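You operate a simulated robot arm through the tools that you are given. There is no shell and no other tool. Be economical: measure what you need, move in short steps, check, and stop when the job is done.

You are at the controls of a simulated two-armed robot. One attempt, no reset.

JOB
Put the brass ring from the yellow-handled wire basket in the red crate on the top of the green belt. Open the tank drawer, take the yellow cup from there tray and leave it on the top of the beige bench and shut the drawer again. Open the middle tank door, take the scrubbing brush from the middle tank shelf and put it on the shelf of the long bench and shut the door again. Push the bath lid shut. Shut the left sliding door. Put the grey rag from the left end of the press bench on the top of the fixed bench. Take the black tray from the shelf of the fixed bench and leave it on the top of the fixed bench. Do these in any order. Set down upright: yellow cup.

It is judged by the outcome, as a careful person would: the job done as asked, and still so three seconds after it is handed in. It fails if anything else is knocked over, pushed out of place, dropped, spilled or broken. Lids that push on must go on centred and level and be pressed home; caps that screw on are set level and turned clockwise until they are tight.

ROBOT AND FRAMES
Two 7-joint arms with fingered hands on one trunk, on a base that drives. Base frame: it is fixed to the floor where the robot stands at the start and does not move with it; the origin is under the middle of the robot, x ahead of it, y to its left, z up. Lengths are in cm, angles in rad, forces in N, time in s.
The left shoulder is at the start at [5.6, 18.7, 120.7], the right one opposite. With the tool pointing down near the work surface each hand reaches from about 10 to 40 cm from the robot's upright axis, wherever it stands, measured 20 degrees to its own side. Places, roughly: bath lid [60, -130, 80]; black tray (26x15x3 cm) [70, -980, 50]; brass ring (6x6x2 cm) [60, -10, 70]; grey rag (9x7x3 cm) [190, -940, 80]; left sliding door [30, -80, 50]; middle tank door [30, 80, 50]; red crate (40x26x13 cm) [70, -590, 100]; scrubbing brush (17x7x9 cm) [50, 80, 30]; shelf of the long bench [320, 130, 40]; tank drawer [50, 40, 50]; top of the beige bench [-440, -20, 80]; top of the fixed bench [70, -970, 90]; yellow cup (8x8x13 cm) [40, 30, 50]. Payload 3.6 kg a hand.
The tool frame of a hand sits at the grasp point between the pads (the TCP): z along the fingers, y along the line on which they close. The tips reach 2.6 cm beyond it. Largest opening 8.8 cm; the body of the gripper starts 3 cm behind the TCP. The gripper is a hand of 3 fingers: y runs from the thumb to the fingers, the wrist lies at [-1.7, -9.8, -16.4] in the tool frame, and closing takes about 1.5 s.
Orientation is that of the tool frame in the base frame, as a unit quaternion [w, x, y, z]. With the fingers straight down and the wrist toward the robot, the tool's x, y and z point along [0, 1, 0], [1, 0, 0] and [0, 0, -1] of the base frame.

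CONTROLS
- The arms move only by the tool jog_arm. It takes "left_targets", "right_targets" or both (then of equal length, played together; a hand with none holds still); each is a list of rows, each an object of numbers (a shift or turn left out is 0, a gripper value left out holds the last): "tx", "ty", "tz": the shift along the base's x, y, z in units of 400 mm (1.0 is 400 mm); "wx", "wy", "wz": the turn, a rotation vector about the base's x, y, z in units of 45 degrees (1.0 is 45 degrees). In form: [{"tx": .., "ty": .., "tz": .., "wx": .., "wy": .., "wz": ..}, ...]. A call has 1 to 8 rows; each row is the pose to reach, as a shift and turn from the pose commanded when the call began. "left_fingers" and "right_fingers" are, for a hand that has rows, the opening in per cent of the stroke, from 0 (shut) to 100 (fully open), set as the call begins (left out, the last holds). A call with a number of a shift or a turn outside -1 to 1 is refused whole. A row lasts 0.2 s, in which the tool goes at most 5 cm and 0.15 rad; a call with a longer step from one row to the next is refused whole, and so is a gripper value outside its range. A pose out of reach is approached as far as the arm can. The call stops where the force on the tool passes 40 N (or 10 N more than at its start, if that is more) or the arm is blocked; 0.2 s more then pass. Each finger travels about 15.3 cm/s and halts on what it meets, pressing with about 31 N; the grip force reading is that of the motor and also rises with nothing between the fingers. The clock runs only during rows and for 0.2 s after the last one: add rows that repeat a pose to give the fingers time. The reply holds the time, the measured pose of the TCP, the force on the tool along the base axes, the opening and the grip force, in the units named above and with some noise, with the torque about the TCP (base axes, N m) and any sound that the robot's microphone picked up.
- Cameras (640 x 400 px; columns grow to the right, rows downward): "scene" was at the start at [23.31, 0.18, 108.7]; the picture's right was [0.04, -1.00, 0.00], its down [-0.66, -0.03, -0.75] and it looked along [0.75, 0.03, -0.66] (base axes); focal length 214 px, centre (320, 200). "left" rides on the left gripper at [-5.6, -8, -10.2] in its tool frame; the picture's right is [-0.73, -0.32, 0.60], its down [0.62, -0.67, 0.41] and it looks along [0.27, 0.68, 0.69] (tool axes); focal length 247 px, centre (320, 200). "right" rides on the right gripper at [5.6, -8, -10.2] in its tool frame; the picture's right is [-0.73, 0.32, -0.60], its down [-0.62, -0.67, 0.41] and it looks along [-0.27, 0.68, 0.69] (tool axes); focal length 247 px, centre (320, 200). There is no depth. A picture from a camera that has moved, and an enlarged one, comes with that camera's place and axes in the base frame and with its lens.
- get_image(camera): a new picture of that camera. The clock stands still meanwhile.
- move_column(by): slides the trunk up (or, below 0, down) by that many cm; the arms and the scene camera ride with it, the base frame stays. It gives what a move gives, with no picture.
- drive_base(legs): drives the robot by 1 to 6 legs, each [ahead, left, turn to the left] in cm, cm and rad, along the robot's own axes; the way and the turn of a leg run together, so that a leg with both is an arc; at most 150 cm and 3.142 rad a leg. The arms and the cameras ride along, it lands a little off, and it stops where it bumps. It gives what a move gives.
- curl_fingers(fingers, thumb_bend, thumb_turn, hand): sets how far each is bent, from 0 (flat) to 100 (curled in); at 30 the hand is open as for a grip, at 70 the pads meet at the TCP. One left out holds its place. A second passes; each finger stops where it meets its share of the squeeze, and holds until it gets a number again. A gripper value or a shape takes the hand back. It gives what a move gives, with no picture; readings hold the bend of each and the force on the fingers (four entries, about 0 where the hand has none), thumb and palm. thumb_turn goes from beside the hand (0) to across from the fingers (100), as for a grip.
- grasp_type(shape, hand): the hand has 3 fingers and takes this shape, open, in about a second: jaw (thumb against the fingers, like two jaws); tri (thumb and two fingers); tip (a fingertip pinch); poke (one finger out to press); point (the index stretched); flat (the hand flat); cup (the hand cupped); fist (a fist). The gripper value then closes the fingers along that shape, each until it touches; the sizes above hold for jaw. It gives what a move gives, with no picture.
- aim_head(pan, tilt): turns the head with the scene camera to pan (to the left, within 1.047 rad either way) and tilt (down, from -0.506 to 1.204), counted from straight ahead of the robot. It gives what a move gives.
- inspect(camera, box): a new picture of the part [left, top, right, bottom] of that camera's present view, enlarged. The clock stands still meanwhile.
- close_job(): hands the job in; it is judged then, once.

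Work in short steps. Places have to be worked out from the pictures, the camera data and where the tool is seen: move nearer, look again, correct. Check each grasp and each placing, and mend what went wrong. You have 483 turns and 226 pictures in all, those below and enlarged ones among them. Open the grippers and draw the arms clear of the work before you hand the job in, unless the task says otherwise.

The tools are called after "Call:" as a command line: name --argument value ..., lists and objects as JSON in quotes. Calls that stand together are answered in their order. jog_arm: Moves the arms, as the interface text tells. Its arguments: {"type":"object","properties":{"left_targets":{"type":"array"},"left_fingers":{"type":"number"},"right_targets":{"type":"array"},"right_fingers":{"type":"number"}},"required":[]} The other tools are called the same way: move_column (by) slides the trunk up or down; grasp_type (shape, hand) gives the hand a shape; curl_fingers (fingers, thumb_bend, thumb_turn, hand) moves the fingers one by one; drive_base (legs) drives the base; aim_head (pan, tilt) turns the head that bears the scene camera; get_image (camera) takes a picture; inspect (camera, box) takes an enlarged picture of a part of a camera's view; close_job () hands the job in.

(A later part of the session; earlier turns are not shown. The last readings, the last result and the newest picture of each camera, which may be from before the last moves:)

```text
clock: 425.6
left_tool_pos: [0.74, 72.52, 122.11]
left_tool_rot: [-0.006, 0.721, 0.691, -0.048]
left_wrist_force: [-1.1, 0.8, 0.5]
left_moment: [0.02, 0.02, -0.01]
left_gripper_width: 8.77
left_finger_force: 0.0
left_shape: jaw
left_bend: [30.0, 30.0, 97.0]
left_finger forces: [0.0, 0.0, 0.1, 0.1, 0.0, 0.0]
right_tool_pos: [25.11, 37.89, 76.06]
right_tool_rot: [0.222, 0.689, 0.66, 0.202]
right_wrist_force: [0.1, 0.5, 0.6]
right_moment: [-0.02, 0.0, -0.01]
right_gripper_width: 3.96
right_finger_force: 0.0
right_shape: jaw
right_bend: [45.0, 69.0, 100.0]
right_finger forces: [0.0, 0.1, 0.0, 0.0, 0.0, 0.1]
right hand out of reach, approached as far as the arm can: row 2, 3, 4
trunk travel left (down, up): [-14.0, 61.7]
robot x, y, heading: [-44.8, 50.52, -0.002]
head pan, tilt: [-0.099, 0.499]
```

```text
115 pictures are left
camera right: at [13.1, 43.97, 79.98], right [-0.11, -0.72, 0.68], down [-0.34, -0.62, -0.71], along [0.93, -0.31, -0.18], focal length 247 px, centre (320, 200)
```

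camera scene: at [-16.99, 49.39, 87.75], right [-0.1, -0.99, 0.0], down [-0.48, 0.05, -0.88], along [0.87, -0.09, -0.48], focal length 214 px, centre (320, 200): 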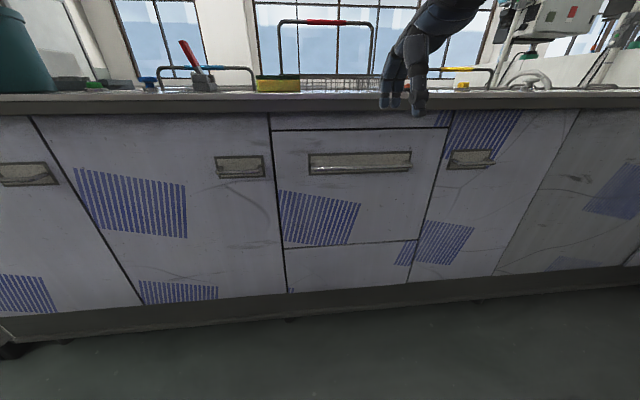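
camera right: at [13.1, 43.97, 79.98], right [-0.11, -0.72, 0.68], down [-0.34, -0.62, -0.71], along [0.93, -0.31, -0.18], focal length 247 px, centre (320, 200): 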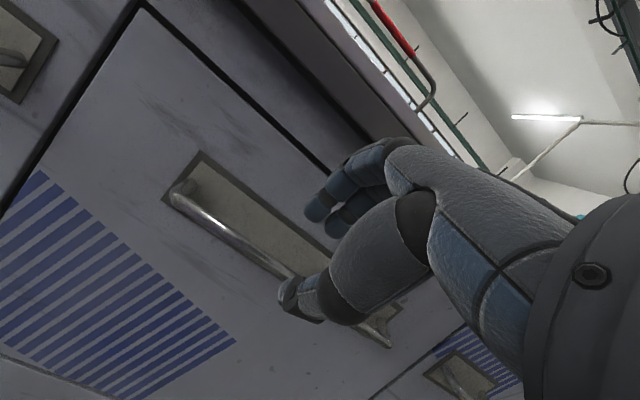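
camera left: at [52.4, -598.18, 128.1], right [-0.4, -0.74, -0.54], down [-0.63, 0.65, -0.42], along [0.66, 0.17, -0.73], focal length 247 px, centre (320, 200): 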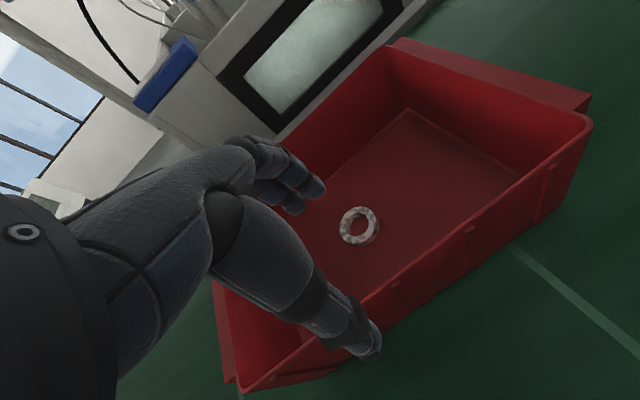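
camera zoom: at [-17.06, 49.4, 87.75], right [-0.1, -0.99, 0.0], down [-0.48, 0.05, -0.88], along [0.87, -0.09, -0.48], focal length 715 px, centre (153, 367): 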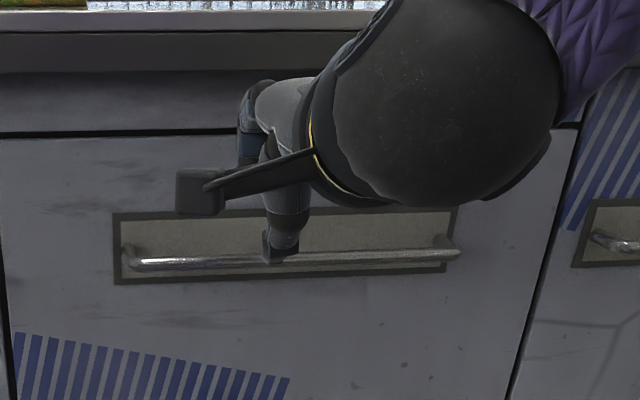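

Arm limit at this height. I lower the trunk 12 cm so the forearm is more level, keeping the hand height.

Call:
jog_arm --right_targets '[{"tx": -0.05, "tz": 0.08}, {"tx": -0.1, "tz": 0.18}, {"tx": -0.1, "tz": 0.26}]'

Call:
move_column --by -13

Call:
get_image --camera "right"

```text
clock: 426.4
left_tool_pos: [0.77, 72.56, 122.03]
left_tool_rot: [-0.007, 0.721, 0.692, -0.048]
left_wrist_force: [0.1, -0.4, 1.4]
left_moment: [0.0, -0.01, 0.02]
left_gripper_width: 8.77
left_finger_force: 0.1
left_shape: jaw
left_bend: [30.0, 30.0, 97.0]
left_finger forces: [0.0, 0.0, 0.0, 0.1, 0.0, 0.0]
right_tool_pos: [21.26, 37.73, 86.58]
right_tool_rot: [0.221, 0.681, 0.665, 0.213]
right_wrist_force: [0.8, 1.1, -0.4]
right_moment: [-0.04, -0.03, 0.0]
right_gripper_width: 3.96
right_finger_force: 0.1
right_shape: jaw
right_bend: [45.0, 69.0, 100.0]
right_finger forces: [0.1, 0.0, 0.0, 0.0, 0.0, 0.1]
trunk travel left (down, up): [-14.0, 61.7]
robot x, y, heading: [-44.65, 50.63, -0.003]
head pan, tilt: [-0.099, 0.499]
```

```text
clock: 428.0
left_tool_pos: [1.17, 72.37, 108.74]
left_tool_rot: [-0.008, 0.721, 0.691, -0.051]
left_wrist_force: [0.4, -0.2, 0.0]
left_moment: [-0.05, 0.01, 0.02]
left_gripper_width: 8.78
left_finger_force: 0.0
left_shape: jaw
left_bend: [30.0, 30.0, 97.0]
left_finger forces: [0.0, 0.1, 0.1, 0.1, 0.0, 0.0]
right_tool_pos: [21.27, 37.68, 73.54]
right_tool_rot: [0.223, 0.681, 0.664, 0.214]
right_wrist_force: [-0.2, -0.2, 0.9]
right_moment: [-0.01, 0.0, 0.0]
right_gripper_width: 3.96
right_finger_force: 0.0
right_shape: jaw
right_bend: [45.0, 69.0, 100.0]
right_finger forces: [0.0, 0.0, 0.0, 0.1, 0.0, 0.0]
trunk travel left (down, up): [-1.0, 74.7]
robot x, y, heading: [-44.82, 50.63, -0.003]
head pan, tilt: [-0.099, 0.499]
```

```text
114 pictures are left
camera right: at [9.0, 43.47, 77.3], right [-0.11, -0.73, 0.67], down [-0.31, -0.62, -0.72], along [0.94, -0.29, -0.16], focal length 247 px, centre (320, 200)
```

right: 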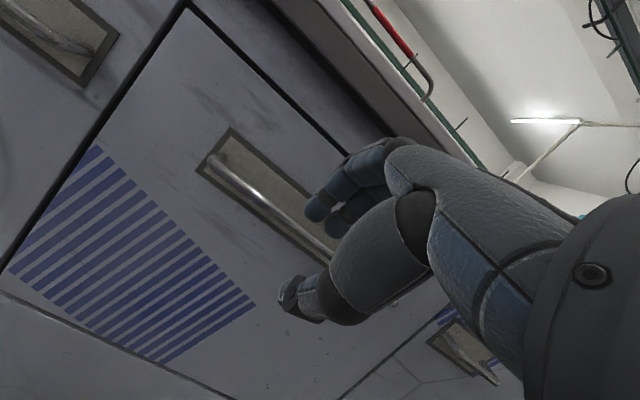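

Good, reachable. I pitch the hand up further (~60°) with the fingers open so they can pass over the bar and the thumb under it.

Call:
jog_arm --right_targets '[{"wy": -0.15, "tx": -0.05}, {"wy": -0.3, "tx": -0.08}, {"wy": -0.45, "tx": -0.1}, {"wy": -0.55, "tx": -0.1}]' --right_fingers 80

Call:
get_image --camera "scene"

```text
clock: 429.0
left_tool_pos: [1.44, 72.45, 108.6]
left_tool_rot: [-0.008, 0.721, 0.691, -0.051]
left_wrist_force: [0.4, 0.2, -0.1]
left_moment: [0.0, 0.0, -0.01]
left_gripper_width: 8.82
left_finger_force: 0.0
left_shape: jaw
left_bend: [30.0, 30.0, 97.0]
left_finger forces: [0.0, 0.0, 0.0, 0.1, 0.0, 0.0]
right_tool_pos: [16.08, 40.28, 75.05]
right_tool_rot: [0.359, 0.62, 0.601, 0.353]
right_wrist_force: [-0.2, 0.1, -0.2]
right_moment: [-0.01, 0.02, 0.01]
right_gripper_width: 6.98
right_finger_force: 0.1
right_shape: jaw
right_bend: [33.0, 47.0, 99.0]
right_finger forces: [0.0, 0.1, 0.0, 0.0, 0.0, 0.1]
right hand out of reach, approached as far as the arm can: row 2, 3, 4
trunk travel left (down, up): [-1.0, 74.7]
robot x, y, heading: [-44.6, 50.49, -0.003]
head pan, tilt: [-0.099, 0.499]
```

```text
113 pictures are left
camera scene: at [-14.31, 49.35, 73.73], right [-0.1, -0.99, 0.0], down [-0.48, 0.05, -0.88], along [0.87, -0.09, -0.48], focal length 214 px, centre (320, 200)
```

scene: 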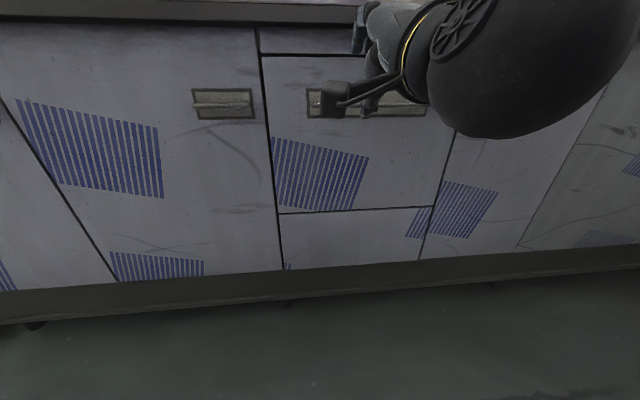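

Hand is pitched 60°. I lower it 4 cm to bar height and drive forward gently so the bar enters the grip.

Call:
jog_arm --right_targets '[{"tz": -0.05}, {"tz": -0.1}]'

Call:
drive_base --legs '[[7, -3, 0]]'

Call:
get_image --camera "right"

Call:
inspect --camera "scene" --box '[270, 20, 470, 160]'

```text
clock: 429.6
left_tool_pos: [1.37, 72.45, 108.64]
left_tool_rot: [-0.009, 0.721, 0.691, -0.052]
left_wrist_force: [-0.2, 0.6, -0.5]
left_moment: [-0.02, 0.01, 0.0]
left_gripper_width: 8.81
left_finger_force: 0.1
left_shape: jaw
left_bend: [30.0, 30.0, 97.0]
left_finger forces: [0.0, 0.0, 0.1, 0.1, 0.0, 0.0]
right_tool_pos: [16.51, 41.95, 72.21]
right_tool_rot: [0.357, 0.62, 0.603, 0.353]
right_wrist_force: [-0.1, -1.1, -0.2]
right_moment: [-0.03, 0.01, -0.02]
right_gripper_width: 7.02
right_finger_force: 0.1
right_shape: jaw
right_bend: [33.0, 47.0, 99.0]
right_finger forces: [0.1, 0.1, 0.1, 0.1, 0.0, 0.0]
right hand out of reach, approached as far as the arm can: row 1, 2
trunk travel left (down, up): [-1.0, 74.7]
robot x, y, heading: [-44.61, 50.85, -0.003]
head pan, tilt: [-0.099, 0.499]
```

```text
clock: 430.7
left_tool_pos: [8.32, 69.35, 108.62]
left_tool_rot: [-0.009, 0.721, 0.691, -0.052]
left_wrist_force: [1.0, 0.1, 0.2]
left_moment: [0.02, 0.03, -0.01]
left_gripper_width: 8.79
left_finger_force: 0.0
left_shape: jaw
left_bend: [30.0, 30.0, 97.0]
left_finger forces: [0.0, 0.0, 0.0, 0.0, 0.1, 0.1]
right_tool_pos: [23.36, 38.95, 72.23]
right_tool_rot: [0.358, 0.62, 0.602, 0.353]
right_wrist_force: [0.6, 0.0, 0.2]
right_moment: [0.02, 0.04, 0.03]
right_gripper_width: 6.98
right_finger_force: 0.0
right_shape: jaw
right_bend: [33.0, 47.0, 99.0]
right_finger forces: [0.0, 0.0, 0.0, 0.1, 0.1, 0.1]
trunk travel left (down, up): [-1.0, 74.7]
robot x, y, heading: [-37.88, 47.68, -0.002]
head pan, tilt: [-0.099, 0.499]
```

```text
112 pictures are left
camera right: at [10.81, 44.7, 70.52], right [-0.38, -0.73, 0.57], down [0.01, -0.62, -0.79], along [0.92, -0.29, 0.24], focal length 247 px, centre (320, 200)
```

right: 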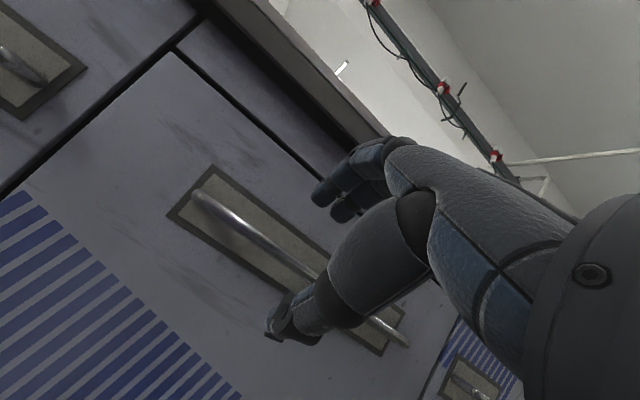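

```text
2.86 times, centred on (370, 90) of scene
camera zoom: at [-7.4, 46.28, 73.71], right [-0.1, -0.99, 0.0], down [-0.48, 0.05, -0.88], along [0.87, -0.09, -0.48], focal length 613 px, centre (177, 514)
```

zoom: 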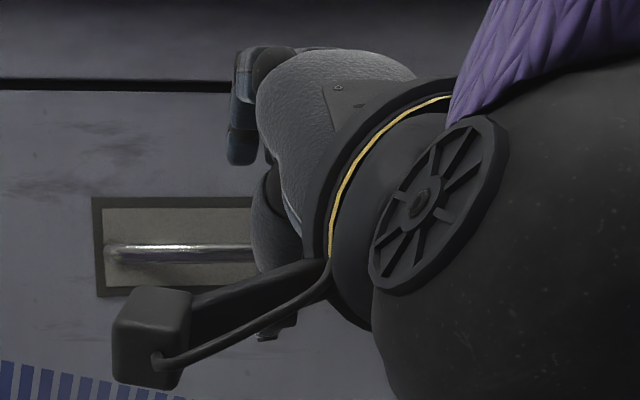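

Bar lies between fingers and thumb. I lower 1 cm and drive 4 cm in, then close.

Call:
move_column --by -1

Call:
drive_base --legs '[[4, 0, 0]]'

Call:
jog_arm --right_targets '[{}, {}, {}, {}, {}, {}, {}, {}]' --right_fingers 0

Call:
get_image --camera "right"

```text
clock: 431.2
left_tool_pos: [8.82, 69.25, 107.32]
left_tool_rot: [-0.011, 0.723, 0.689, -0.055]
left_wrist_force: [0.4, -0.4, -0.2]
left_moment: [-0.01, 0.01, 0.02]
left_gripper_width: 8.8
left_finger_force: 0.1
left_shape: jaw
left_bend: [30.0, 30.0, 97.0]
left_finger forces: [0.0, 0.0, 0.1, 0.1, 0.1, 0.0]
right_tool_pos: [23.48, 39.08, 71.36]
right_tool_rot: [0.355, 0.622, 0.604, 0.35]
right_wrist_force: [0.1, -0.3, -0.2]
right_moment: [0.02, 0.02, 0.01]
right_gripper_width: 7.0
right_finger_force: 0.1
right_shape: jaw
right_bend: [33.0, 47.0, 99.0]
right_finger forces: [0.0, 0.0, 0.0, 0.1, 0.1, 0.0]
trunk travel left (down, up): [0.0, 75.7]
robot x, y, heading: [-38.22, 47.62, -0.004]
head pan, tilt: [-0.099, 0.499]
```

```text
clock: 432.1
left_tool_pos: [13.02, 69.37, 107.32]
left_tool_rot: [-0.011, 0.722, 0.689, -0.056]
left_wrist_force: [-0.1, 0.7, -0.3]
left_moment: [0.0, -0.01, 0.0]
left_gripper_width: 8.79
left_finger_force: 0.2
left_shape: jaw
left_bend: [30.0, 30.0, 97.0]
left_finger forces: [0.0, 0.0, 0.1, 0.0, 0.0, 0.1]
right_tool_pos: [27.5, 38.87, 71.09]
right_tool_rot: [0.356, 0.622, 0.603, 0.351]
right_wrist_force: [-0.8, 0.7, -0.9]
right_moment: [0.01, -0.01, 0.02]
right_gripper_width: 7.04
right_finger_force: 0.0
right_shape: jaw
right_bend: [33.0, 47.0, 99.0]
right_finger forces: [0.0, 0.0, 0.0, 0.0, 0.1, 0.0]
trunk travel left (down, up): [0.0, 75.7]
robot x, y, heading: [-34.1, 47.73, -0.008]
head pan, tilt: [-0.099, 0.499]
```

```text
clock: 433.9
left_tool_pos: [12.95, 69.3, 107.44]
left_tool_rot: [-0.01, 0.722, 0.689, -0.055]
left_wrist_force: [0.1, 0.4, 0.6]
left_moment: [0.01, 0.01, -0.02]
left_gripper_width: 8.79
left_finger_force: 0.1
left_shape: jaw
left_bend: [30.0, 30.0, 97.0]
left_finger forces: [0.1, 0.1, 0.0, 0.0, 0.0, 0.0]
right_tool_pos: [27.5, 38.94, 71.34]
right_tool_rot: [0.356, 0.621, 0.603, 0.351]
right_wrist_force: [0.4, -0.7, 7.0]
right_moment: [0.02, -0.17, 0.01]
right_gripper_width: 0.0
right_finger_force: 30.9
right_shape: jaw
right_bend: [70.0, 48.0, 100.0]
right_finger forces: [0.0, 0.1, 0.1, 0.0, 0.1, 0.1]
trunk travel left (down, up): [0.0, 75.7]
robot x, y, heading: [-33.76, 47.46, -0.001]
head pan, tilt: [-0.099, 0.499]
```

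```text
110 pictures are left
camera right: at [14.97, 44.72, 69.68], right [-0.38, -0.73, 0.57], down [0.01, -0.62, -0.79], along [0.93, -0.29, 0.24], focal length 247 px, centre (320, 200)
```

right: 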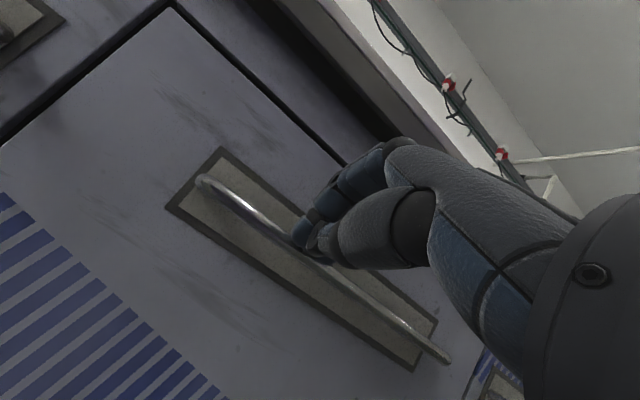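

The bar slipped out below. I open, back off 5 cm, and lower the hand ~2.5 cm with a bit less pitch.

Call:
drive_base --legs '[[-6, 0, 0]]'

Call:
jog_arm --right_targets '[{"wy": 0.1, "tz": -0.04, "ty": -0.04}, {"wy": 0.2, "tz": -0.07, "ty": -0.08}, {"wy": 0.2, "tz": -0.07, "ty": -0.08}, {"wy": 0.2, "tz": -0.07, "ty": -0.08}, {"wy": 0.2, "tz": -0.07, "ty": -0.08}]' --right_fingers 85

Call:
get_image --camera "right"

```text
clock: 434.9
left_tool_pos: [6.9, 69.33, 107.37]
left_tool_rot: [-0.01, 0.722, 0.69, -0.056]
left_wrist_force: [0.0, 0.4, 0.2]
left_moment: [0.02, 0.01, 0.02]
left_gripper_width: 8.81
left_finger_force: 0.3
left_shape: jaw
left_bend: [30.0, 30.0, 97.0]
left_finger forces: [0.1, 0.0, 0.0, 0.0, 0.0, 0.0]
right_tool_pos: [21.61, 38.93, 71.32]
right_tool_rot: [0.356, 0.621, 0.603, 0.351]
right_wrist_force: [-0.2, 0.4, -0.6]
right_moment: [-0.01, -0.01, 0.0]
right_gripper_width: 0.0
right_finger_force: 30.7
right_shape: jaw
right_bend: [70.0, 48.0, 100.0]
right_finger forces: [0.0, 0.0, 0.0, 0.1, 0.0, 0.0]
trunk travel left (down, up): [0.0, 75.7]
robot x, y, heading: [-39.8, 47.23, -0.008]
head pan, tilt: [-0.099, 0.499]
```

```text
clock: 436.1
left_tool_pos: [6.98, 69.4, 107.35]
left_tool_rot: [-0.01, 0.722, 0.69, -0.055]
left_wrist_force: [0.2, -0.1, 0.2]
left_moment: [0.0, -0.03, 0.0]
left_gripper_width: 8.77
left_finger_force: 0.1
left_shape: jaw
left_bend: [30.0, 30.0, 97.0]
left_finger forces: [0.0, 0.0, 0.1, 0.1, 0.0, 0.0]
right_tool_pos: [21.24, 36.66, 69.13]
right_tool_rot: [0.307, 0.648, 0.629, 0.3]
right_wrist_force: [0.3, -0.5, -0.7]
right_moment: [-0.01, 0.02, 0.0]
right_gripper_width: 7.46
right_finger_force: 0.0
right_shape: jaw
right_bend: [32.0, 41.0, 99.0]
right_finger forces: [0.1, 0.1, 0.1, 0.1, 0.0, 0.1]
right hand out of reach, approached as far as the arm can: row 1, 2, 3, 4, 5
trunk travel left (down, up): [0.0, 75.7]
robot x, y, heading: [-39.82, 47.35, 0.001]
head pan, tilt: [-0.099, 0.499]
```

```text
109 pictures are left
camera right: at [8.56, 42.55, 69.51], right [-0.28, -0.73, 0.62], down [-0.12, -0.62, -0.78], along [0.95, -0.3, 0.09], focal length 247 px, centre (320, 200)
```

right: 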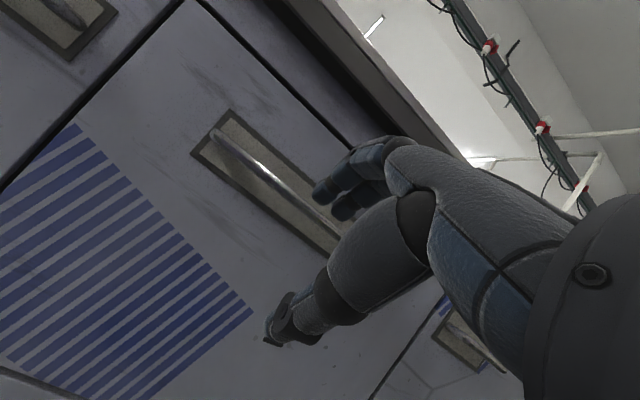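

Height is now about right. I drive in 6 cm and close.

Call:
drive_base --legs '[[6, 0, 0]]'

Call:
get_image --camera "right"

```text
clock: 437.1
left_tool_pos: [13.19, 69.34, 107.26]
left_tool_rot: [-0.011, 0.722, 0.69, -0.056]
left_wrist_force: [0.7, -0.2, 0.0]
left_moment: [-0.01, 0.03, 0.0]
left_gripper_width: 8.77
left_finger_force: 0.0
left_shape: jaw
left_bend: [30.0, 30.0, 97.0]
left_finger forces: [0.1, 0.0, 0.1, 0.0, 0.0, 0.0]
right_tool_pos: [27.38, 36.66, 69.1]
right_tool_rot: [0.307, 0.649, 0.628, 0.299]
right_wrist_force: [-0.7, -1.0, -0.5]
right_moment: [-0.01, -0.01, 0.02]
right_gripper_width: 7.45
right_finger_force: 0.1
right_shape: jaw
right_bend: [32.0, 40.0, 99.0]
right_finger forces: [0.0, 0.1, 0.0, 0.0, 0.0, 0.0]
trunk travel left (down, up): [0.0, 75.7]
robot x, y, heading: [-33.8, 47.66, -0.006]
head pan, tilt: [-0.099, 0.499]
```

```text
108 pictures are left
camera right: at [14.71, 42.51, 69.48], right [-0.28, -0.73, 0.62], down [-0.12, -0.62, -0.78], along [0.95, -0.3, 0.09], focal length 247 px, centre (320, 200)
```

right: 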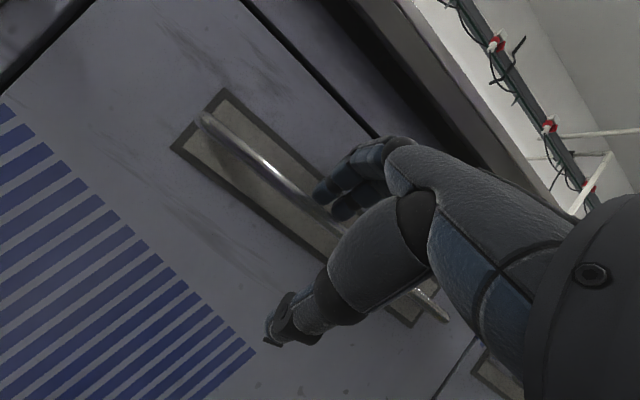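

Bar is between fingers and thumb. I go 1.5 cm deeper and close.

Call:
drive_base --legs '[[1.5, 0, 0]]'

Call:
jog_arm --right_targets '[{}, {}, {}, {}, {}, {}, {}, {}]' --right_fingers 0

Call:
get_image --camera "right"

```text
clock: 437.8
left_tool_pos: [14.48, 69.24, 107.47]
left_tool_rot: [-0.01, 0.722, 0.689, -0.055]
left_wrist_force: [-0.3, -0.7, 0.7]
left_moment: [0.04, 0.02, 0.0]
left_gripper_width: 8.79
left_finger_force: 0.1
left_shape: jaw
left_bend: [30.0, 30.0, 97.0]
left_finger forces: [0.1, 0.0, 0.0, 0.0, 0.0, 0.0]
right_tool_pos: [28.81, 36.64, 69.2]
right_tool_rot: [0.307, 0.649, 0.628, 0.299]
right_wrist_force: [-7.5, -0.2, 1.0]
right_moment: [0.03, -0.22, 0.09]
right_gripper_width: 7.25
right_finger_force: 0.1
right_shape: jaw
right_bend: [33.0, 40.0, 99.0]
right_finger forces: [7.8, 0.0, 0.0, 0.1, 0.1, 0.0]
trunk travel left (down, up): [0.0, 75.7]
robot x, y, heading: [-32.21, 47.45, -0.006]
head pan, tilt: [-0.099, 0.499]
```

```text
clock: 439.6
left_tool_pos: [14.54, 69.29, 107.41]
left_tool_rot: [-0.011, 0.722, 0.69, -0.056]
left_wrist_force: [0.2, 0.0, -0.7]
left_moment: [0.0, 0.0, 0.0]
left_gripper_width: 8.79
left_finger_force: 0.2
left_shape: jaw
left_bend: [30.0, 30.0, 97.0]
left_finger forces: [0.1, 0.0, 0.1, 0.0, 0.0, 0.0]
right_tool_pos: [28.93, 36.68, 69.24]
right_tool_rot: [0.307, 0.648, 0.629, 0.3]
right_wrist_force: [2.2, -1.6, 5.3]
right_moment: [-0.05, -0.06, 0.06]
right_gripper_width: 0.65
right_finger_force: 31.2
right_shape: jaw
right_bend: [57.0, 67.0, 100.0]
right_finger forces: [7.4, 17.4, 0.0, 0.0, 22.6, 0.1]
trunk travel left (down, up): [0.0, 75.7]
robot x, y, heading: [-32.25, 47.48, -0.004]
head pan, tilt: [-0.099, 0.499]
```

```text
107 pictures are left
camera right: at [16.11, 42.49, 69.53], right [-0.29, -0.73, 0.62], down [-0.12, -0.62, -0.78], along [0.95, -0.3, 0.09], focal length 247 px, centre (320, 200)
```

right: 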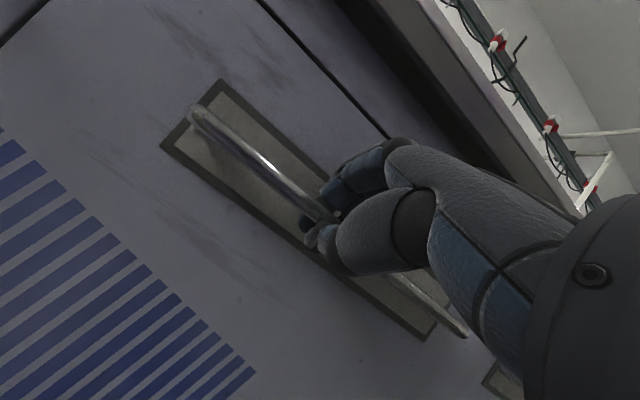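

Bar gripped. I pull the drawer open by driving back 25 cm.

Call:
drive_base --legs '[[-25, 0, 0]]'

Call:
get_image --camera "scene"

```text
clock: 441.4
left_tool_pos: [-10.39, 69.27, 107.39]
left_tool_rot: [-0.011, 0.723, 0.689, -0.055]
left_wrist_force: [-0.4, 0.1, 0.5]
left_moment: [0.01, -0.02, -0.01]
left_gripper_width: 8.77
left_finger_force: 0.1
left_shape: jaw
left_bend: [30.0, 30.0, 97.0]
left_finger forces: [0.0, 0.1, 0.0, 0.0, 0.1, 0.0]
right_tool_pos: [3.8, 36.66, 69.21]
right_tool_rot: [0.307, 0.65, 0.628, 0.299]
right_wrist_force: [0.7, 2.7, 2.6]
right_moment: [-0.11, -0.02, 0.11]
right_gripper_width: 0.62
right_finger_force: 30.8
right_shape: jaw
right_bend: [57.0, 66.0, 100.0]
right_finger forces: [7.3, 17.7, 0.1, 0.0, 25.6, 0.1]
trunk travel left (down, up): [0.0, 75.7]
robot x, y, heading: [-57.07, 47.47, -0.004]
head pan, tilt: [-0.099, 0.499]
```

```text
106 pictures are left
camera scene: at [-26.53, 46.31, 72.68], right [-0.11, -0.99, 0.0], down [-0.48, 0.05, -0.88], along [0.87, -0.09, -0.48], focal length 214 px, centre (320, 200)
```

scene: 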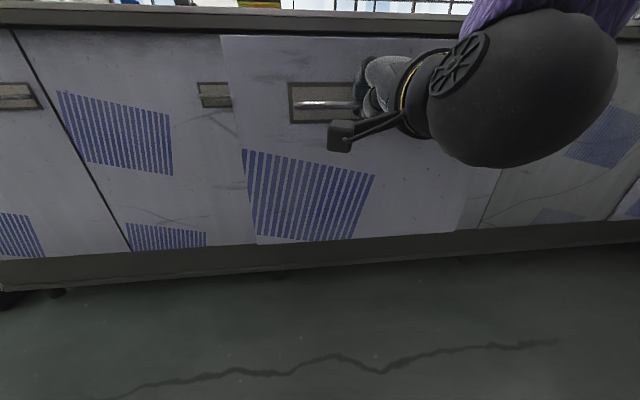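

Drawer is open 25 cm. I release and back off, raise the trunk and look inside.

Call:
jog_arm --right_targets '[{}, {}, {}, {}, {}, {}]' --right_fingers 100

Call:
drive_base --legs '[[-10, 0, 0]]'

Call:
move_column --by 40

Call:
aim_head --pan -0.1 --tilt 0.7

Call:
get_image --camera "scene"

```text
clock: 442.9
left_tool_pos: [-10.39, 69.25, 107.27]
left_tool_rot: [-0.011, 0.723, 0.689, -0.055]
left_wrist_force: [-0.5, 0.2, -0.5]
left_moment: [0.0, 0.02, 0.02]
left_gripper_width: 8.78
left_finger_force: 0.1
left_shape: jaw
left_bend: [30.0, 30.0, 97.0]
left_finger forces: [0.0, 0.0, 0.0, 0.0, 0.0, 0.0]
right_tool_pos: [3.8, 36.56, 69.16]
right_tool_rot: [0.308, 0.65, 0.627, 0.298]
right_wrist_force: [-0.4, 0.3, -0.2]
right_moment: [-0.03, 0.0, 0.01]
right_gripper_width: 8.77
right_finger_force: 0.1
right_shape: jaw
right_bend: [30.0, 30.0, 98.0]
right_finger forces: [0.0, 0.0, 0.0, 0.1, 0.0, 0.0]
trunk travel left (down, up): [0.0, 75.7]
robot x, y, heading: [-57.39, 47.85, -0.01]
head pan, tilt: [-0.099, 0.499]
```

```text
clock: 444.0
left_tool_pos: [-20.42, 69.29, 107.25]
left_tool_rot: [-0.009, 0.723, 0.689, -0.056]
left_wrist_force: [0.3, -0.5, 0.3]
left_moment: [0.01, 0.01, -0.02]
left_gripper_width: 8.79
left_finger_force: 0.2
left_shape: jaw
left_bend: [30.0, 30.0, 97.0]
left_finger forces: [0.0, 0.0, 0.1, 0.0, 0.0, 0.1]
right_tool_pos: [-6.3, 36.73, 69.19]
right_tool_rot: [0.307, 0.65, 0.628, 0.299]
right_wrist_force: [0.2, 0.8, 1.0]
right_moment: [-0.03, -0.02, -0.01]
right_gripper_width: 8.77
right_finger_force: 0.1
right_shape: jaw
right_bend: [30.0, 30.0, 98.0]
right_finger forces: [0.0, 0.0, 0.1, 0.0, 0.0, 0.0]
trunk travel left (down, up): [0.0, 75.7]
robot x, y, heading: [-67.25, 47.7, -0.011]
head pan, tilt: [-0.099, 0.499]
```

```text
clock: 447.8
left_tool_pos: [-20.2, 69.39, 147.34]
left_tool_rot: [-0.01, 0.722, 0.689, -0.056]
left_wrist_force: [-0.1, 0.9, -0.4]
left_moment: [-0.01, 0.01, 0.02]
left_gripper_width: 8.8
left_finger_force: 0.1
left_shape: jaw
left_bend: [30.0, 30.0, 97.0]
left_finger forces: [0.0, 0.0, 0.0, 0.1, 0.0, 0.0]
right_tool_pos: [-17.9, 36.89, 127.33]
right_tool_rot: [0.426, 0.58, 0.554, 0.418]
right_wrist_force: [-0.3, -0.2, 0.7]
right_moment: [0.02, 0.03, -0.02]
right_gripper_width: 8.79
right_finger_force: 0.1
right_shape: jaw
right_bend: [30.0, 30.0, 98.0]
right_finger forces: [0.1, 0.1, 0.1, 0.0, 0.1, 0.0]
trunk travel left (down, up): [-40.0, 35.7]
robot x, y, heading: [-67.22, 47.98, -0.003]
head pan, tilt: [-0.099, 0.499]
```

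```text
clock: 448.6
left_tool_pos: [-20.4, 69.36, 147.34]
left_tool_rot: [-0.01, 0.724, 0.688, -0.055]
left_wrist_force: [0.7, -1.2, -0.4]
left_moment: [0.01, 0.04, -0.01]
left_gripper_width: 8.77
left_finger_force: 0.1
left_shape: jaw
left_bend: [30.0, 30.0, 97.0]
left_finger forces: [0.0, 0.0, 0.1, 0.2, 0.1, 0.0]
right_tool_pos: [-17.92, 37.0, 127.45]
right_tool_rot: [0.427, 0.58, 0.554, 0.419]
right_wrist_force: [-0.2, -0.3, 0.3]
right_moment: [0.01, -0.01, 0.01]
right_gripper_width: 8.76
right_finger_force: 0.1
right_shape: jaw
right_bend: [30.0, 30.0, 98.0]
right_finger forces: [0.0, 0.1, 0.0, 0.1, 0.0, 0.0]
trunk travel left (down, up): [-40.0, 35.7]
robot x, y, heading: [-67.02, 47.67, -0.011]
head pan, tilt: [-0.099, 0.7]
```

```text
105 pictures are left
camera scene: at [-44.47, 46.5, 114.27], right [-0.11, -0.99, 0.0], down [-0.64, 0.07, -0.77], along [0.76, -0.08, -0.64], focal length 214 px, centre (320, 200)
```

scene: 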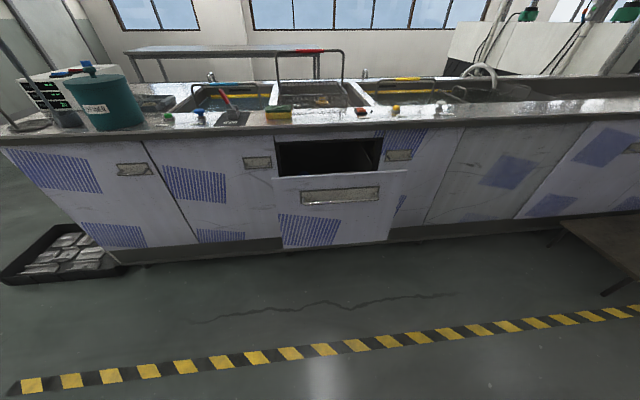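

Drawer is open. I rotate the right hand back down, then move nearer and look inside from above.

Call:
jog_arm --right_targets '[{"wy": 0.18}, {"wy": 0.36}, {"wy": 0.54}, {"wy": 0.72}, {"wy": 0.9}, {"wy": 1.0}]'

Call:
jog_arm --right_targets '[{"wy": 0.18, "ty": -0.05}, {"wy": 0.36, "ty": -0.1}, {"wy": 0.54, "ty": -0.15}, {"wy": 0.62, "ty": -0.2, "tx": 0.05}]'

Call:
move_column --by 20

Call:
drive_base --legs '[[22, -4, 0.008]]'

Call:
aim_head --pan -0.15 --tilt 1.05

Call:
get_image --camera "scene"

```text
clock: 450.0
left_tool_pos: [-20.4, 69.39, 147.27]
left_tool_rot: [-0.01, 0.723, 0.688, -0.055]
left_wrist_force: [-0.1, -0.4, 0.1]
left_moment: [0.01, -0.01, -0.01]
left_gripper_width: 8.77
left_finger_force: 0.1
left_shape: jaw
left_bend: [30.0, 30.0, 97.0]
left_finger forces: [0.0, 0.0, 0.0, 0.0, 0.0, 0.1]
right_tool_pos: [-17.92, 36.94, 127.5]
right_tool_rot: [0.182, 0.695, 0.676, 0.165]
right_wrist_force: [-1.2, 0.5, 0.2]
right_moment: [0.01, -0.01, -0.01]
right_gripper_width: 8.76
right_finger_force: 0.1
right_shape: jaw
right_bend: [30.0, 30.0, 98.0]
right_finger forces: [0.0, 0.0, 0.0, 0.0, 0.1, 0.0]
trunk travel left (down, up): [-40.0, 35.7]
robot x, y, heading: [-67.25, 47.8, -0.007]
head pan, tilt: [-0.099, 0.7]
```

```text
clock: 451.0
left_tool_pos: [-20.19, 69.33, 147.25]
left_tool_rot: [-0.011, 0.723, 0.689, -0.057]
left_wrist_force: [0.3, 0.0, -0.4]
left_moment: [0.02, 0.0, 0.01]
left_gripper_width: 8.79
left_finger_force: 0.0
left_shape: jaw
left_bend: [30.0, 30.0, 97.0]
left_finger forces: [0.0, 0.0, 0.1, 0.0, 0.1, 0.1]
right_tool_pos: [-15.72, 28.86, 127.49]
right_tool_rot: [0.012, 0.715, 0.699, -0.008]
right_wrist_force: [-0.5, -0.3, -0.7]
right_moment: [0.0, 0.0, -0.02]
right_gripper_width: 8.78
right_finger_force: 0.0
right_shape: jaw
right_bend: [30.0, 30.0, 98.0]
right_finger forces: [0.1, 0.0, 0.0, 0.0, 0.1, 0.1]
trunk travel left (down, up): [-40.0, 35.7]
robot x, y, heading: [-66.97, 47.8, -0.006]
head pan, tilt: [-0.099, 0.7]
```

```text
clock: 453.1
left_tool_pos: [-20.37, 69.38, 167.38]
left_tool_rot: [-0.01, 0.724, 0.688, -0.056]
left_wrist_force: [-0.1, 0.5, 0.2]
left_moment: [0.0, 0.03, 0.01]
left_gripper_width: 8.79
left_finger_force: 0.0
left_shape: jaw
left_bend: [30.0, 30.0, 97.0]
left_finger forces: [0.0, 0.0, 0.0, 0.0, 0.0, 0.0]
right_tool_pos: [-15.94, 28.94, 147.35]
right_tool_rot: [0.014, 0.715, 0.699, -0.009]
right_wrist_force: [-0.2, 0.3, 0.9]
right_moment: [0.03, 0.0, 0.02]
right_gripper_width: 8.78
right_finger_force: 0.1
right_shape: jaw
right_bend: [30.0, 30.0, 98.0]
right_finger forces: [0.0, 0.0, 0.0, 0.1, 0.0, 0.0]
trunk travel left (down, up): [-60.0, 15.7]
robot x, y, heading: [-67.08, 47.89, -0.004]
head pan, tilt: [-0.099, 0.7]
```

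```text
clock: 454.8
left_tool_pos: [1.57, 65.53, 167.38]
left_tool_rot: [-0.01, 0.721, 0.691, -0.056]
left_wrist_force: [0.5, 0.4, 0.6]
left_moment: [-0.02, 0.0, 0.02]
left_gripper_width: 8.77
left_finger_force: 0.0
left_shape: jaw
left_bend: [30.0, 30.0, 97.0]
left_finger forces: [0.0, 0.1, 0.1, 0.0, 0.0, 0.1]
right_tool_pos: [6.39, 25.15, 147.47]
right_tool_rot: [0.014, 0.713, 0.701, -0.007]
right_wrist_force: [0.4, 0.4, 0.5]
right_moment: [0.01, -0.05, -0.03]
right_gripper_width: 8.77
right_finger_force: 0.2
right_shape: jaw
right_bend: [30.0, 30.0, 98.0]
right_finger forces: [0.0, 0.0, 0.0, 0.1, 0.0, 0.0]
trunk travel left (down, up): [-60.0, 15.7]
robot x, y, heading: [-45.08, 43.77, -0.003]
head pan, tilt: [-0.099, 0.7]
```

```text
clock: 455.7
left_tool_pos: [1.72, 65.55, 167.35]
left_tool_rot: [-0.01, 0.721, 0.691, -0.055]
left_wrist_force: [-0.3, -0.4, -0.4]
left_moment: [0.0, -0.02, 0.0]
left_gripper_width: 8.77
left_finger_force: 0.1
left_shape: jaw
left_bend: [30.0, 30.0, 97.0]
left_finger forces: [0.0, 0.0, 0.1, 0.0, 0.1, 0.0]
right_tool_pos: [6.49, 25.05, 147.53]
right_tool_rot: [0.015, 0.713, 0.701, -0.006]
right_wrist_force: [-0.3, 0.8, -0.3]
right_moment: [0.01, 0.0, 0.02]
right_gripper_width: 8.78
right_finger_force: 0.1
right_shape: jaw
right_bend: [30.0, 30.0, 98.0]
right_finger forces: [0.1, 0.1, 0.0, 0.0, 0.1, 0.0]
trunk travel left (down, up): [-60.0, 15.7]
robot x, y, heading: [-45.2, 43.67, -0.003]
head pan, tilt: [-0.15, 1.051]
```

```text
104 pictures are left
camera scene: at [-25.44, 42.39, 132.33], right [-0.15, -0.99, 0.0], down [-0.86, 0.13, -0.5], along [0.49, -0.08, -0.87], focal length 214 px, centre (320, 200)
```

scene: 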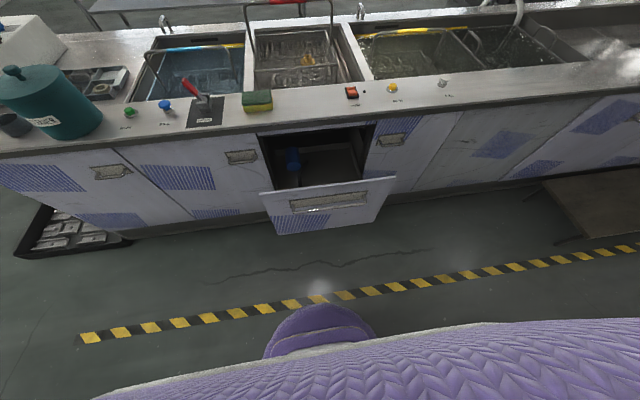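

I zoom into the drawer and at the red basket.

Call:
inspect --camera "scene" --box '[250, 110, 400, 220]'

Call:
inspect --camera "scene" --box '[220, 0, 380, 120]'

```text
3.64 times, centred on (325, 165) of scene
camera zoom: at [-25.44, 42.39, 132.33], right [-0.15, -0.99, 0.0], down [-0.86, 0.13, -0.5], along [0.49, -0.08, -0.87], focal length 780 px, centre (302, 327)
```

zoom: 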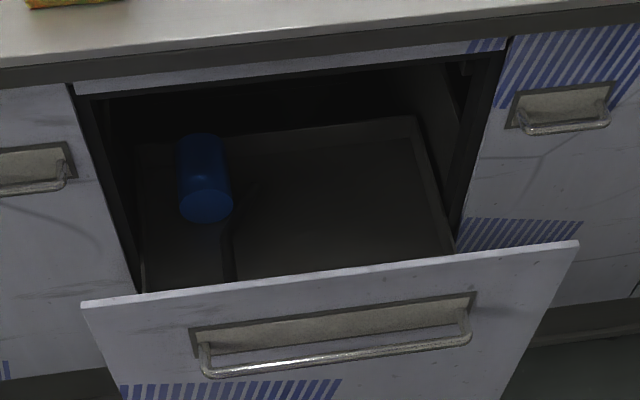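

```text
3.33 times, centred on (300, 60) of scene
camera zoom: at [-25.44, 42.39, 132.33], right [-0.15, -0.99, 0.0], down [-0.86, 0.13, -0.5], along [0.49, -0.08, -0.87], focal length 715 px, centre (387, 667)
```

zoom: 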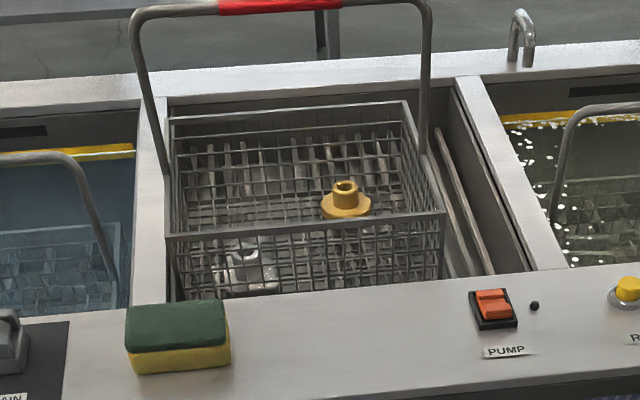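

The red basket sits slightly left of where it was. In the drawer I only see a blue cylinder at the back; the yellow cup must be close behind the front panel. I drive up to look straight down.

Call:
drive_base --legs '[[20, 0, 0]]'

Call:
move_column --by 14

Call:
aim_head --pan -0.15 --tilt 1.2

Call:
get_image --camera "scene"

```text
clock: 457.3
left_tool_pos: [22.07, 65.52, 167.3]
left_tool_rot: [-0.01, 0.722, 0.69, -0.055]
left_wrist_force: [-0.4, -0.5, -0.7]
left_moment: [0.0, 0.02, 0.02]
left_gripper_width: 8.79
left_finger_force: 0.0
left_shape: jaw
left_bend: [30.0, 30.0, 97.0]
left_finger forces: [0.0, 0.1, 0.0, 0.0, 0.1, 0.0]
right_tool_pos: [26.74, 25.04, 147.49]
right_tool_rot: [0.015, 0.713, 0.701, -0.006]
right_wrist_force: [-0.5, -0.5, -0.4]
right_moment: [-0.03, 0.02, 0.0]
right_gripper_width: 8.77
right_finger_force: 0.0
right_shape: jaw
right_bend: [30.0, 30.0, 98.0]
right_finger forces: [0.0, 0.0, 0.1, 0.0, 0.0, 0.0]
trunk travel left (down, up): [-60.0, 15.7]
robot x, y, heading: [-24.65, 43.69, -0.003]
head pan, tilt: [-0.15, 1.051]
```

```text
clock: 458.9
left_tool_pos: [22.02, 65.47, 181.27]
left_tool_rot: [-0.009, 0.721, 0.69, -0.055]
left_wrist_force: [0.0, -0.5, 0.5]
left_moment: [0.02, 0.01, -0.04]
left_gripper_width: 8.76
left_finger_force: 0.1
left_shape: jaw
left_bend: [30.0, 30.0, 97.0]
left_finger forces: [0.1, 0.1, 0.0, 0.1, 0.0, 0.0]
right_tool_pos: [26.65, 24.97, 161.49]
right_tool_rot: [0.014, 0.713, 0.701, -0.007]
right_wrist_force: [-0.6, -0.3, 0.6]
right_moment: [0.02, -0.01, 0.01]
right_gripper_width: 8.81
right_finger_force: 0.1
right_shape: jaw
right_bend: [30.0, 30.0, 98.0]
right_finger forces: [0.0, 0.0, 0.0, 0.0, 0.0, 0.0]
trunk travel left (down, up): [-74.0, 1.7]
robot x, y, heading: [-24.83, 43.5, -0.004]
head pan, tilt: [-0.15, 1.051]
```

```text
clock: 459.6
left_tool_pos: [21.94, 65.52, 181.27]
left_tool_rot: [-0.01, 0.721, 0.69, -0.055]
left_wrist_force: [-0.3, -0.2, 0.6]
left_moment: [-0.01, 0.01, 0.0]
left_gripper_width: 8.8
left_finger_force: 0.0
left_shape: jaw
left_bend: [30.0, 30.0, 97.0]
left_finger forces: [0.1, 0.1, 0.0, 0.0, 0.1, 0.1]
right_tool_pos: [26.56, 25.09, 161.57]
right_tool_rot: [0.015, 0.713, 0.701, -0.006]
right_wrist_force: [0.3, 1.0, -0.1]
right_moment: [0.03, -0.01, 0.0]
right_gripper_width: 8.77
right_finger_force: 0.0
right_shape: jaw
right_bend: [30.0, 30.0, 98.0]
right_finger forces: [0.0, 0.0, 0.1, 0.1, 0.0, 0.0]
trunk travel left (down, up): [-74.0, 1.7]
robot x, y, heading: [-24.89, 43.63, -0.006]
head pan, tilt: [-0.15, 1.201]
```

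```text
101 pictures are left
camera scene: at [-6.27, 42.48, 145.47], right [-0.15, -0.99, 0.0], down [-0.92, 0.14, -0.36], along [0.36, -0.06, -0.93], focal length 214 px, centre (320, 200)
```

scene: 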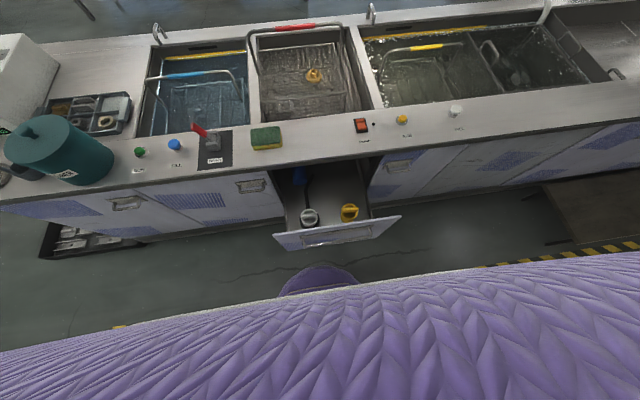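

Call:
inspect --camera "scene" --box '[270, 160, 410, 260]'

```text
4.00 times, centred on (340, 210) of scene
camera zoom: at [-6.27, 42.48, 145.47], right [-0.15, -0.99, 0.0], down [-0.92, 0.14, -0.36], along [0.36, -0.06, -0.93], focal length 858 px, centre (240, 160)
```

zoom: 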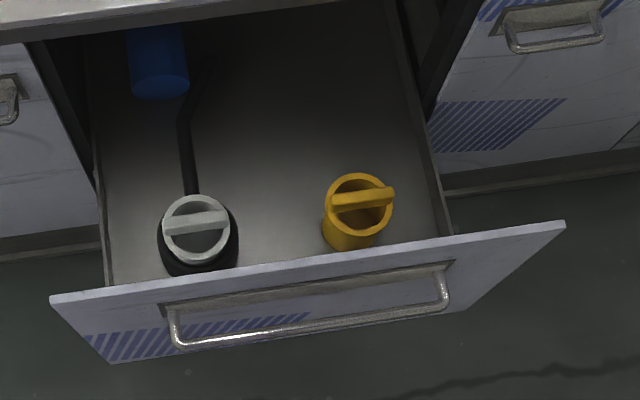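

The yellow cup (with a bar across its top) stands at ≈(19.5,25.2), top z≈61. I'll pinch its bar from above with the hand tilted ~30° so the wrist clears the drawer front. Lower the trunk and tilt.

Call:
move_column --by -35

Call:
jog_arm --right_targets '[{"wy": 0.16, "tx": -0.05, "tz": -0.05}, {"wy": 0.32, "tx": -0.1, "tz": -0.12}, {"wy": 0.48, "tx": -0.15, "tz": -0.2}, {"wy": 0.62, "tx": -0.18, "tz": -0.3}, {"wy": 0.62, "tx": -0.18, "tz": -0.42}, {"wy": 0.62, "tx": -0.18, "tz": -0.54}, {"wy": 0.62, "tx": -0.18, "tz": -0.66}]'

Call:
get_image --camera "right"

Call:
get_image --camera "scene"

```text
clock: 463.1
left_tool_pos: [21.95, 65.44, 146.42]
left_tool_rot: [-0.01, 0.722, 0.69, -0.055]
left_wrist_force: [0.6, 0.3, 0.3]
left_moment: [-0.04, -0.03, 0.01]
left_gripper_width: 8.83
left_finger_force: 0.1
left_shape: jaw
left_bend: [30.0, 30.0, 97.0]
left_finger forces: [0.0, 0.0, 0.1, 0.0, 0.0, 0.1]
right_tool_pos: [26.7, 25.08, 126.52]
right_tool_rot: [0.014, 0.714, 0.7, -0.007]
right_wrist_force: [-0.7, 0.7, -0.1]
right_moment: [0.01, 0.0, 0.0]
right_gripper_width: 8.78
right_finger_force: 0.0
right_shape: jaw
right_bend: [30.0, 30.0, 98.0]
right_finger forces: [0.0, 0.0, 0.0, 0.1, 0.0, 0.1]
trunk travel left (down, up): [-39.0, 36.7]
robot x, y, heading: [-24.72, 43.3, -0.001]
head pan, tilt: [-0.15, 1.201]
```

```text
clock: 464.7
left_tool_pos: [22.06, 65.41, 146.46]
left_tool_rot: [-0.01, 0.721, 0.69, -0.055]
left_wrist_force: [-0.2, 0.1, 1.2]
left_moment: [0.02, -0.03, -0.03]
left_gripper_width: 8.8
left_finger_force: 0.0
left_shape: jaw
left_bend: [30.0, 30.0, 97.0]
left_finger forces: [0.1, 0.1, 0.0, 0.1, 0.1, 0.0]
right_tool_pos: [19.32, 25.1, 100.26]
right_tool_rot: [-0.155, 0.691, 0.683, -0.178]
right_wrist_force: [0.4, -0.4, -0.2]
right_moment: [-0.01, 0.0, -0.01]
right_gripper_width: 8.79
right_finger_force: 0.2
right_shape: jaw
right_bend: [30.0, 30.0, 98.0]
right_finger forces: [0.0, 0.1, 0.0, 0.1, 0.0, 0.0]
trunk travel left (down, up): [-39.0, 36.7]
robot x, y, heading: [-24.88, 43.63, -0.002]
head pan, tilt: [-0.15, 1.201]
```

```text
99 pictures are left
camera right: at [17.04, 30.91, 112.87], right [0.56, -0.72, 0.41], down [-0.78, -0.62, -0.04], along [0.28, -0.3, -0.91], focal length 247 px, centre (320, 200)
```

right: 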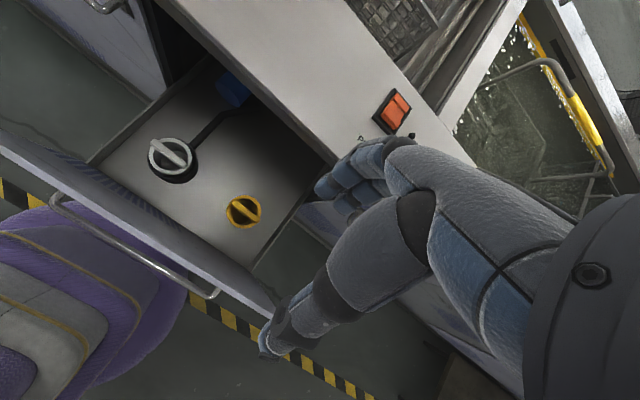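

```text
98 pictures are left
camera scene: at [-4.82, 42.45, 109.6], right [-0.15, -0.99, 0.0], down [-0.92, 0.14, -0.36], along [0.36, -0.05, -0.93], focal length 214 px, centre (320, 200)
```

scene: 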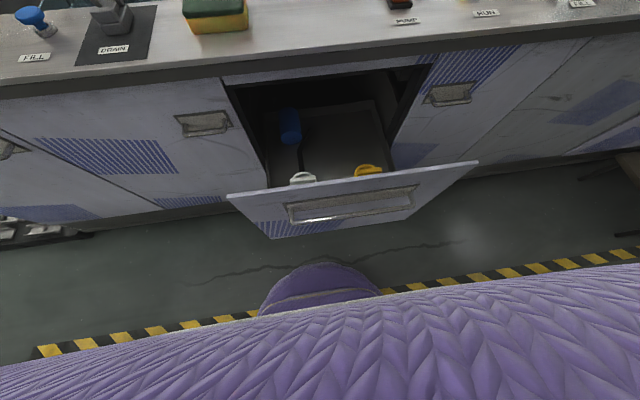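

Cup bar at (20.3,25.5), top ≈61.5, lying along y; tilt 27° achieved. I narrow the grip to 40% and descend above it.

Call:
jog_arm --right_targets '[{"tx": 0.035, "ty": 0.01, "tz": -0.12}, {"tx": 0.035, "ty": 0.01, "tz": -0.24}, {"tx": 0.035, "ty": 0.01, "tz": -0.36}, {"tx": 0.035, "ty": 0.01, "tz": -0.48}, {"tx": 0.035, "ty": 0.01, "tz": -0.6}, {"tx": 0.035, "ty": 0.01, "tz": -0.72}, {"tx": 0.035, "ty": 0.01, "tz": -0.82}]' --right_fingers 42

Call:
get_image --camera "right"

Call:
get_image --camera "scene"

```text
refused: row 1 steps farther than a row can; nothing moved
```

```text
97 pictures are left
camera right: at [17.04, 30.91, 112.87], right [0.56, -0.72, 0.41], down [-0.78, -0.62, -0.04], along [0.28, -0.3, -0.91], focal length 247 px, centre (320, 200)
```

right: 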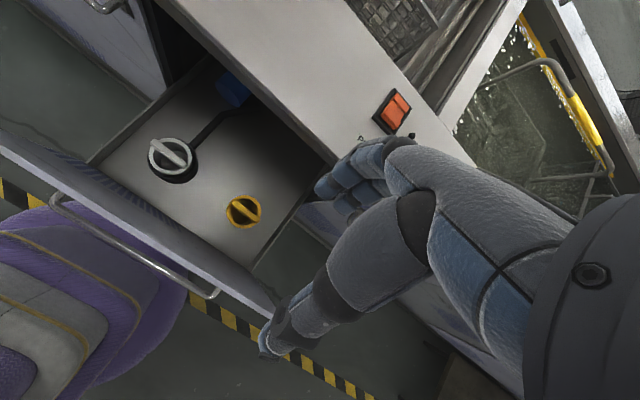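

```text
96 pictures are left
camera scene: at [-4.82, 42.45, 109.6], right [-0.15, -0.99, 0.0], down [-0.92, 0.14, -0.36], along [0.36, -0.05, -0.93], focal length 214 px, centre (320, 200)
```

scene: 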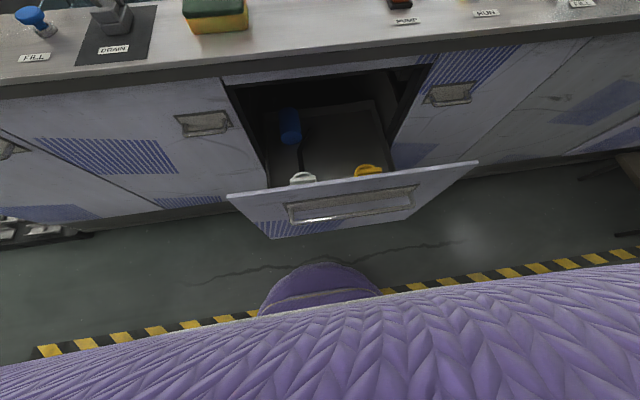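

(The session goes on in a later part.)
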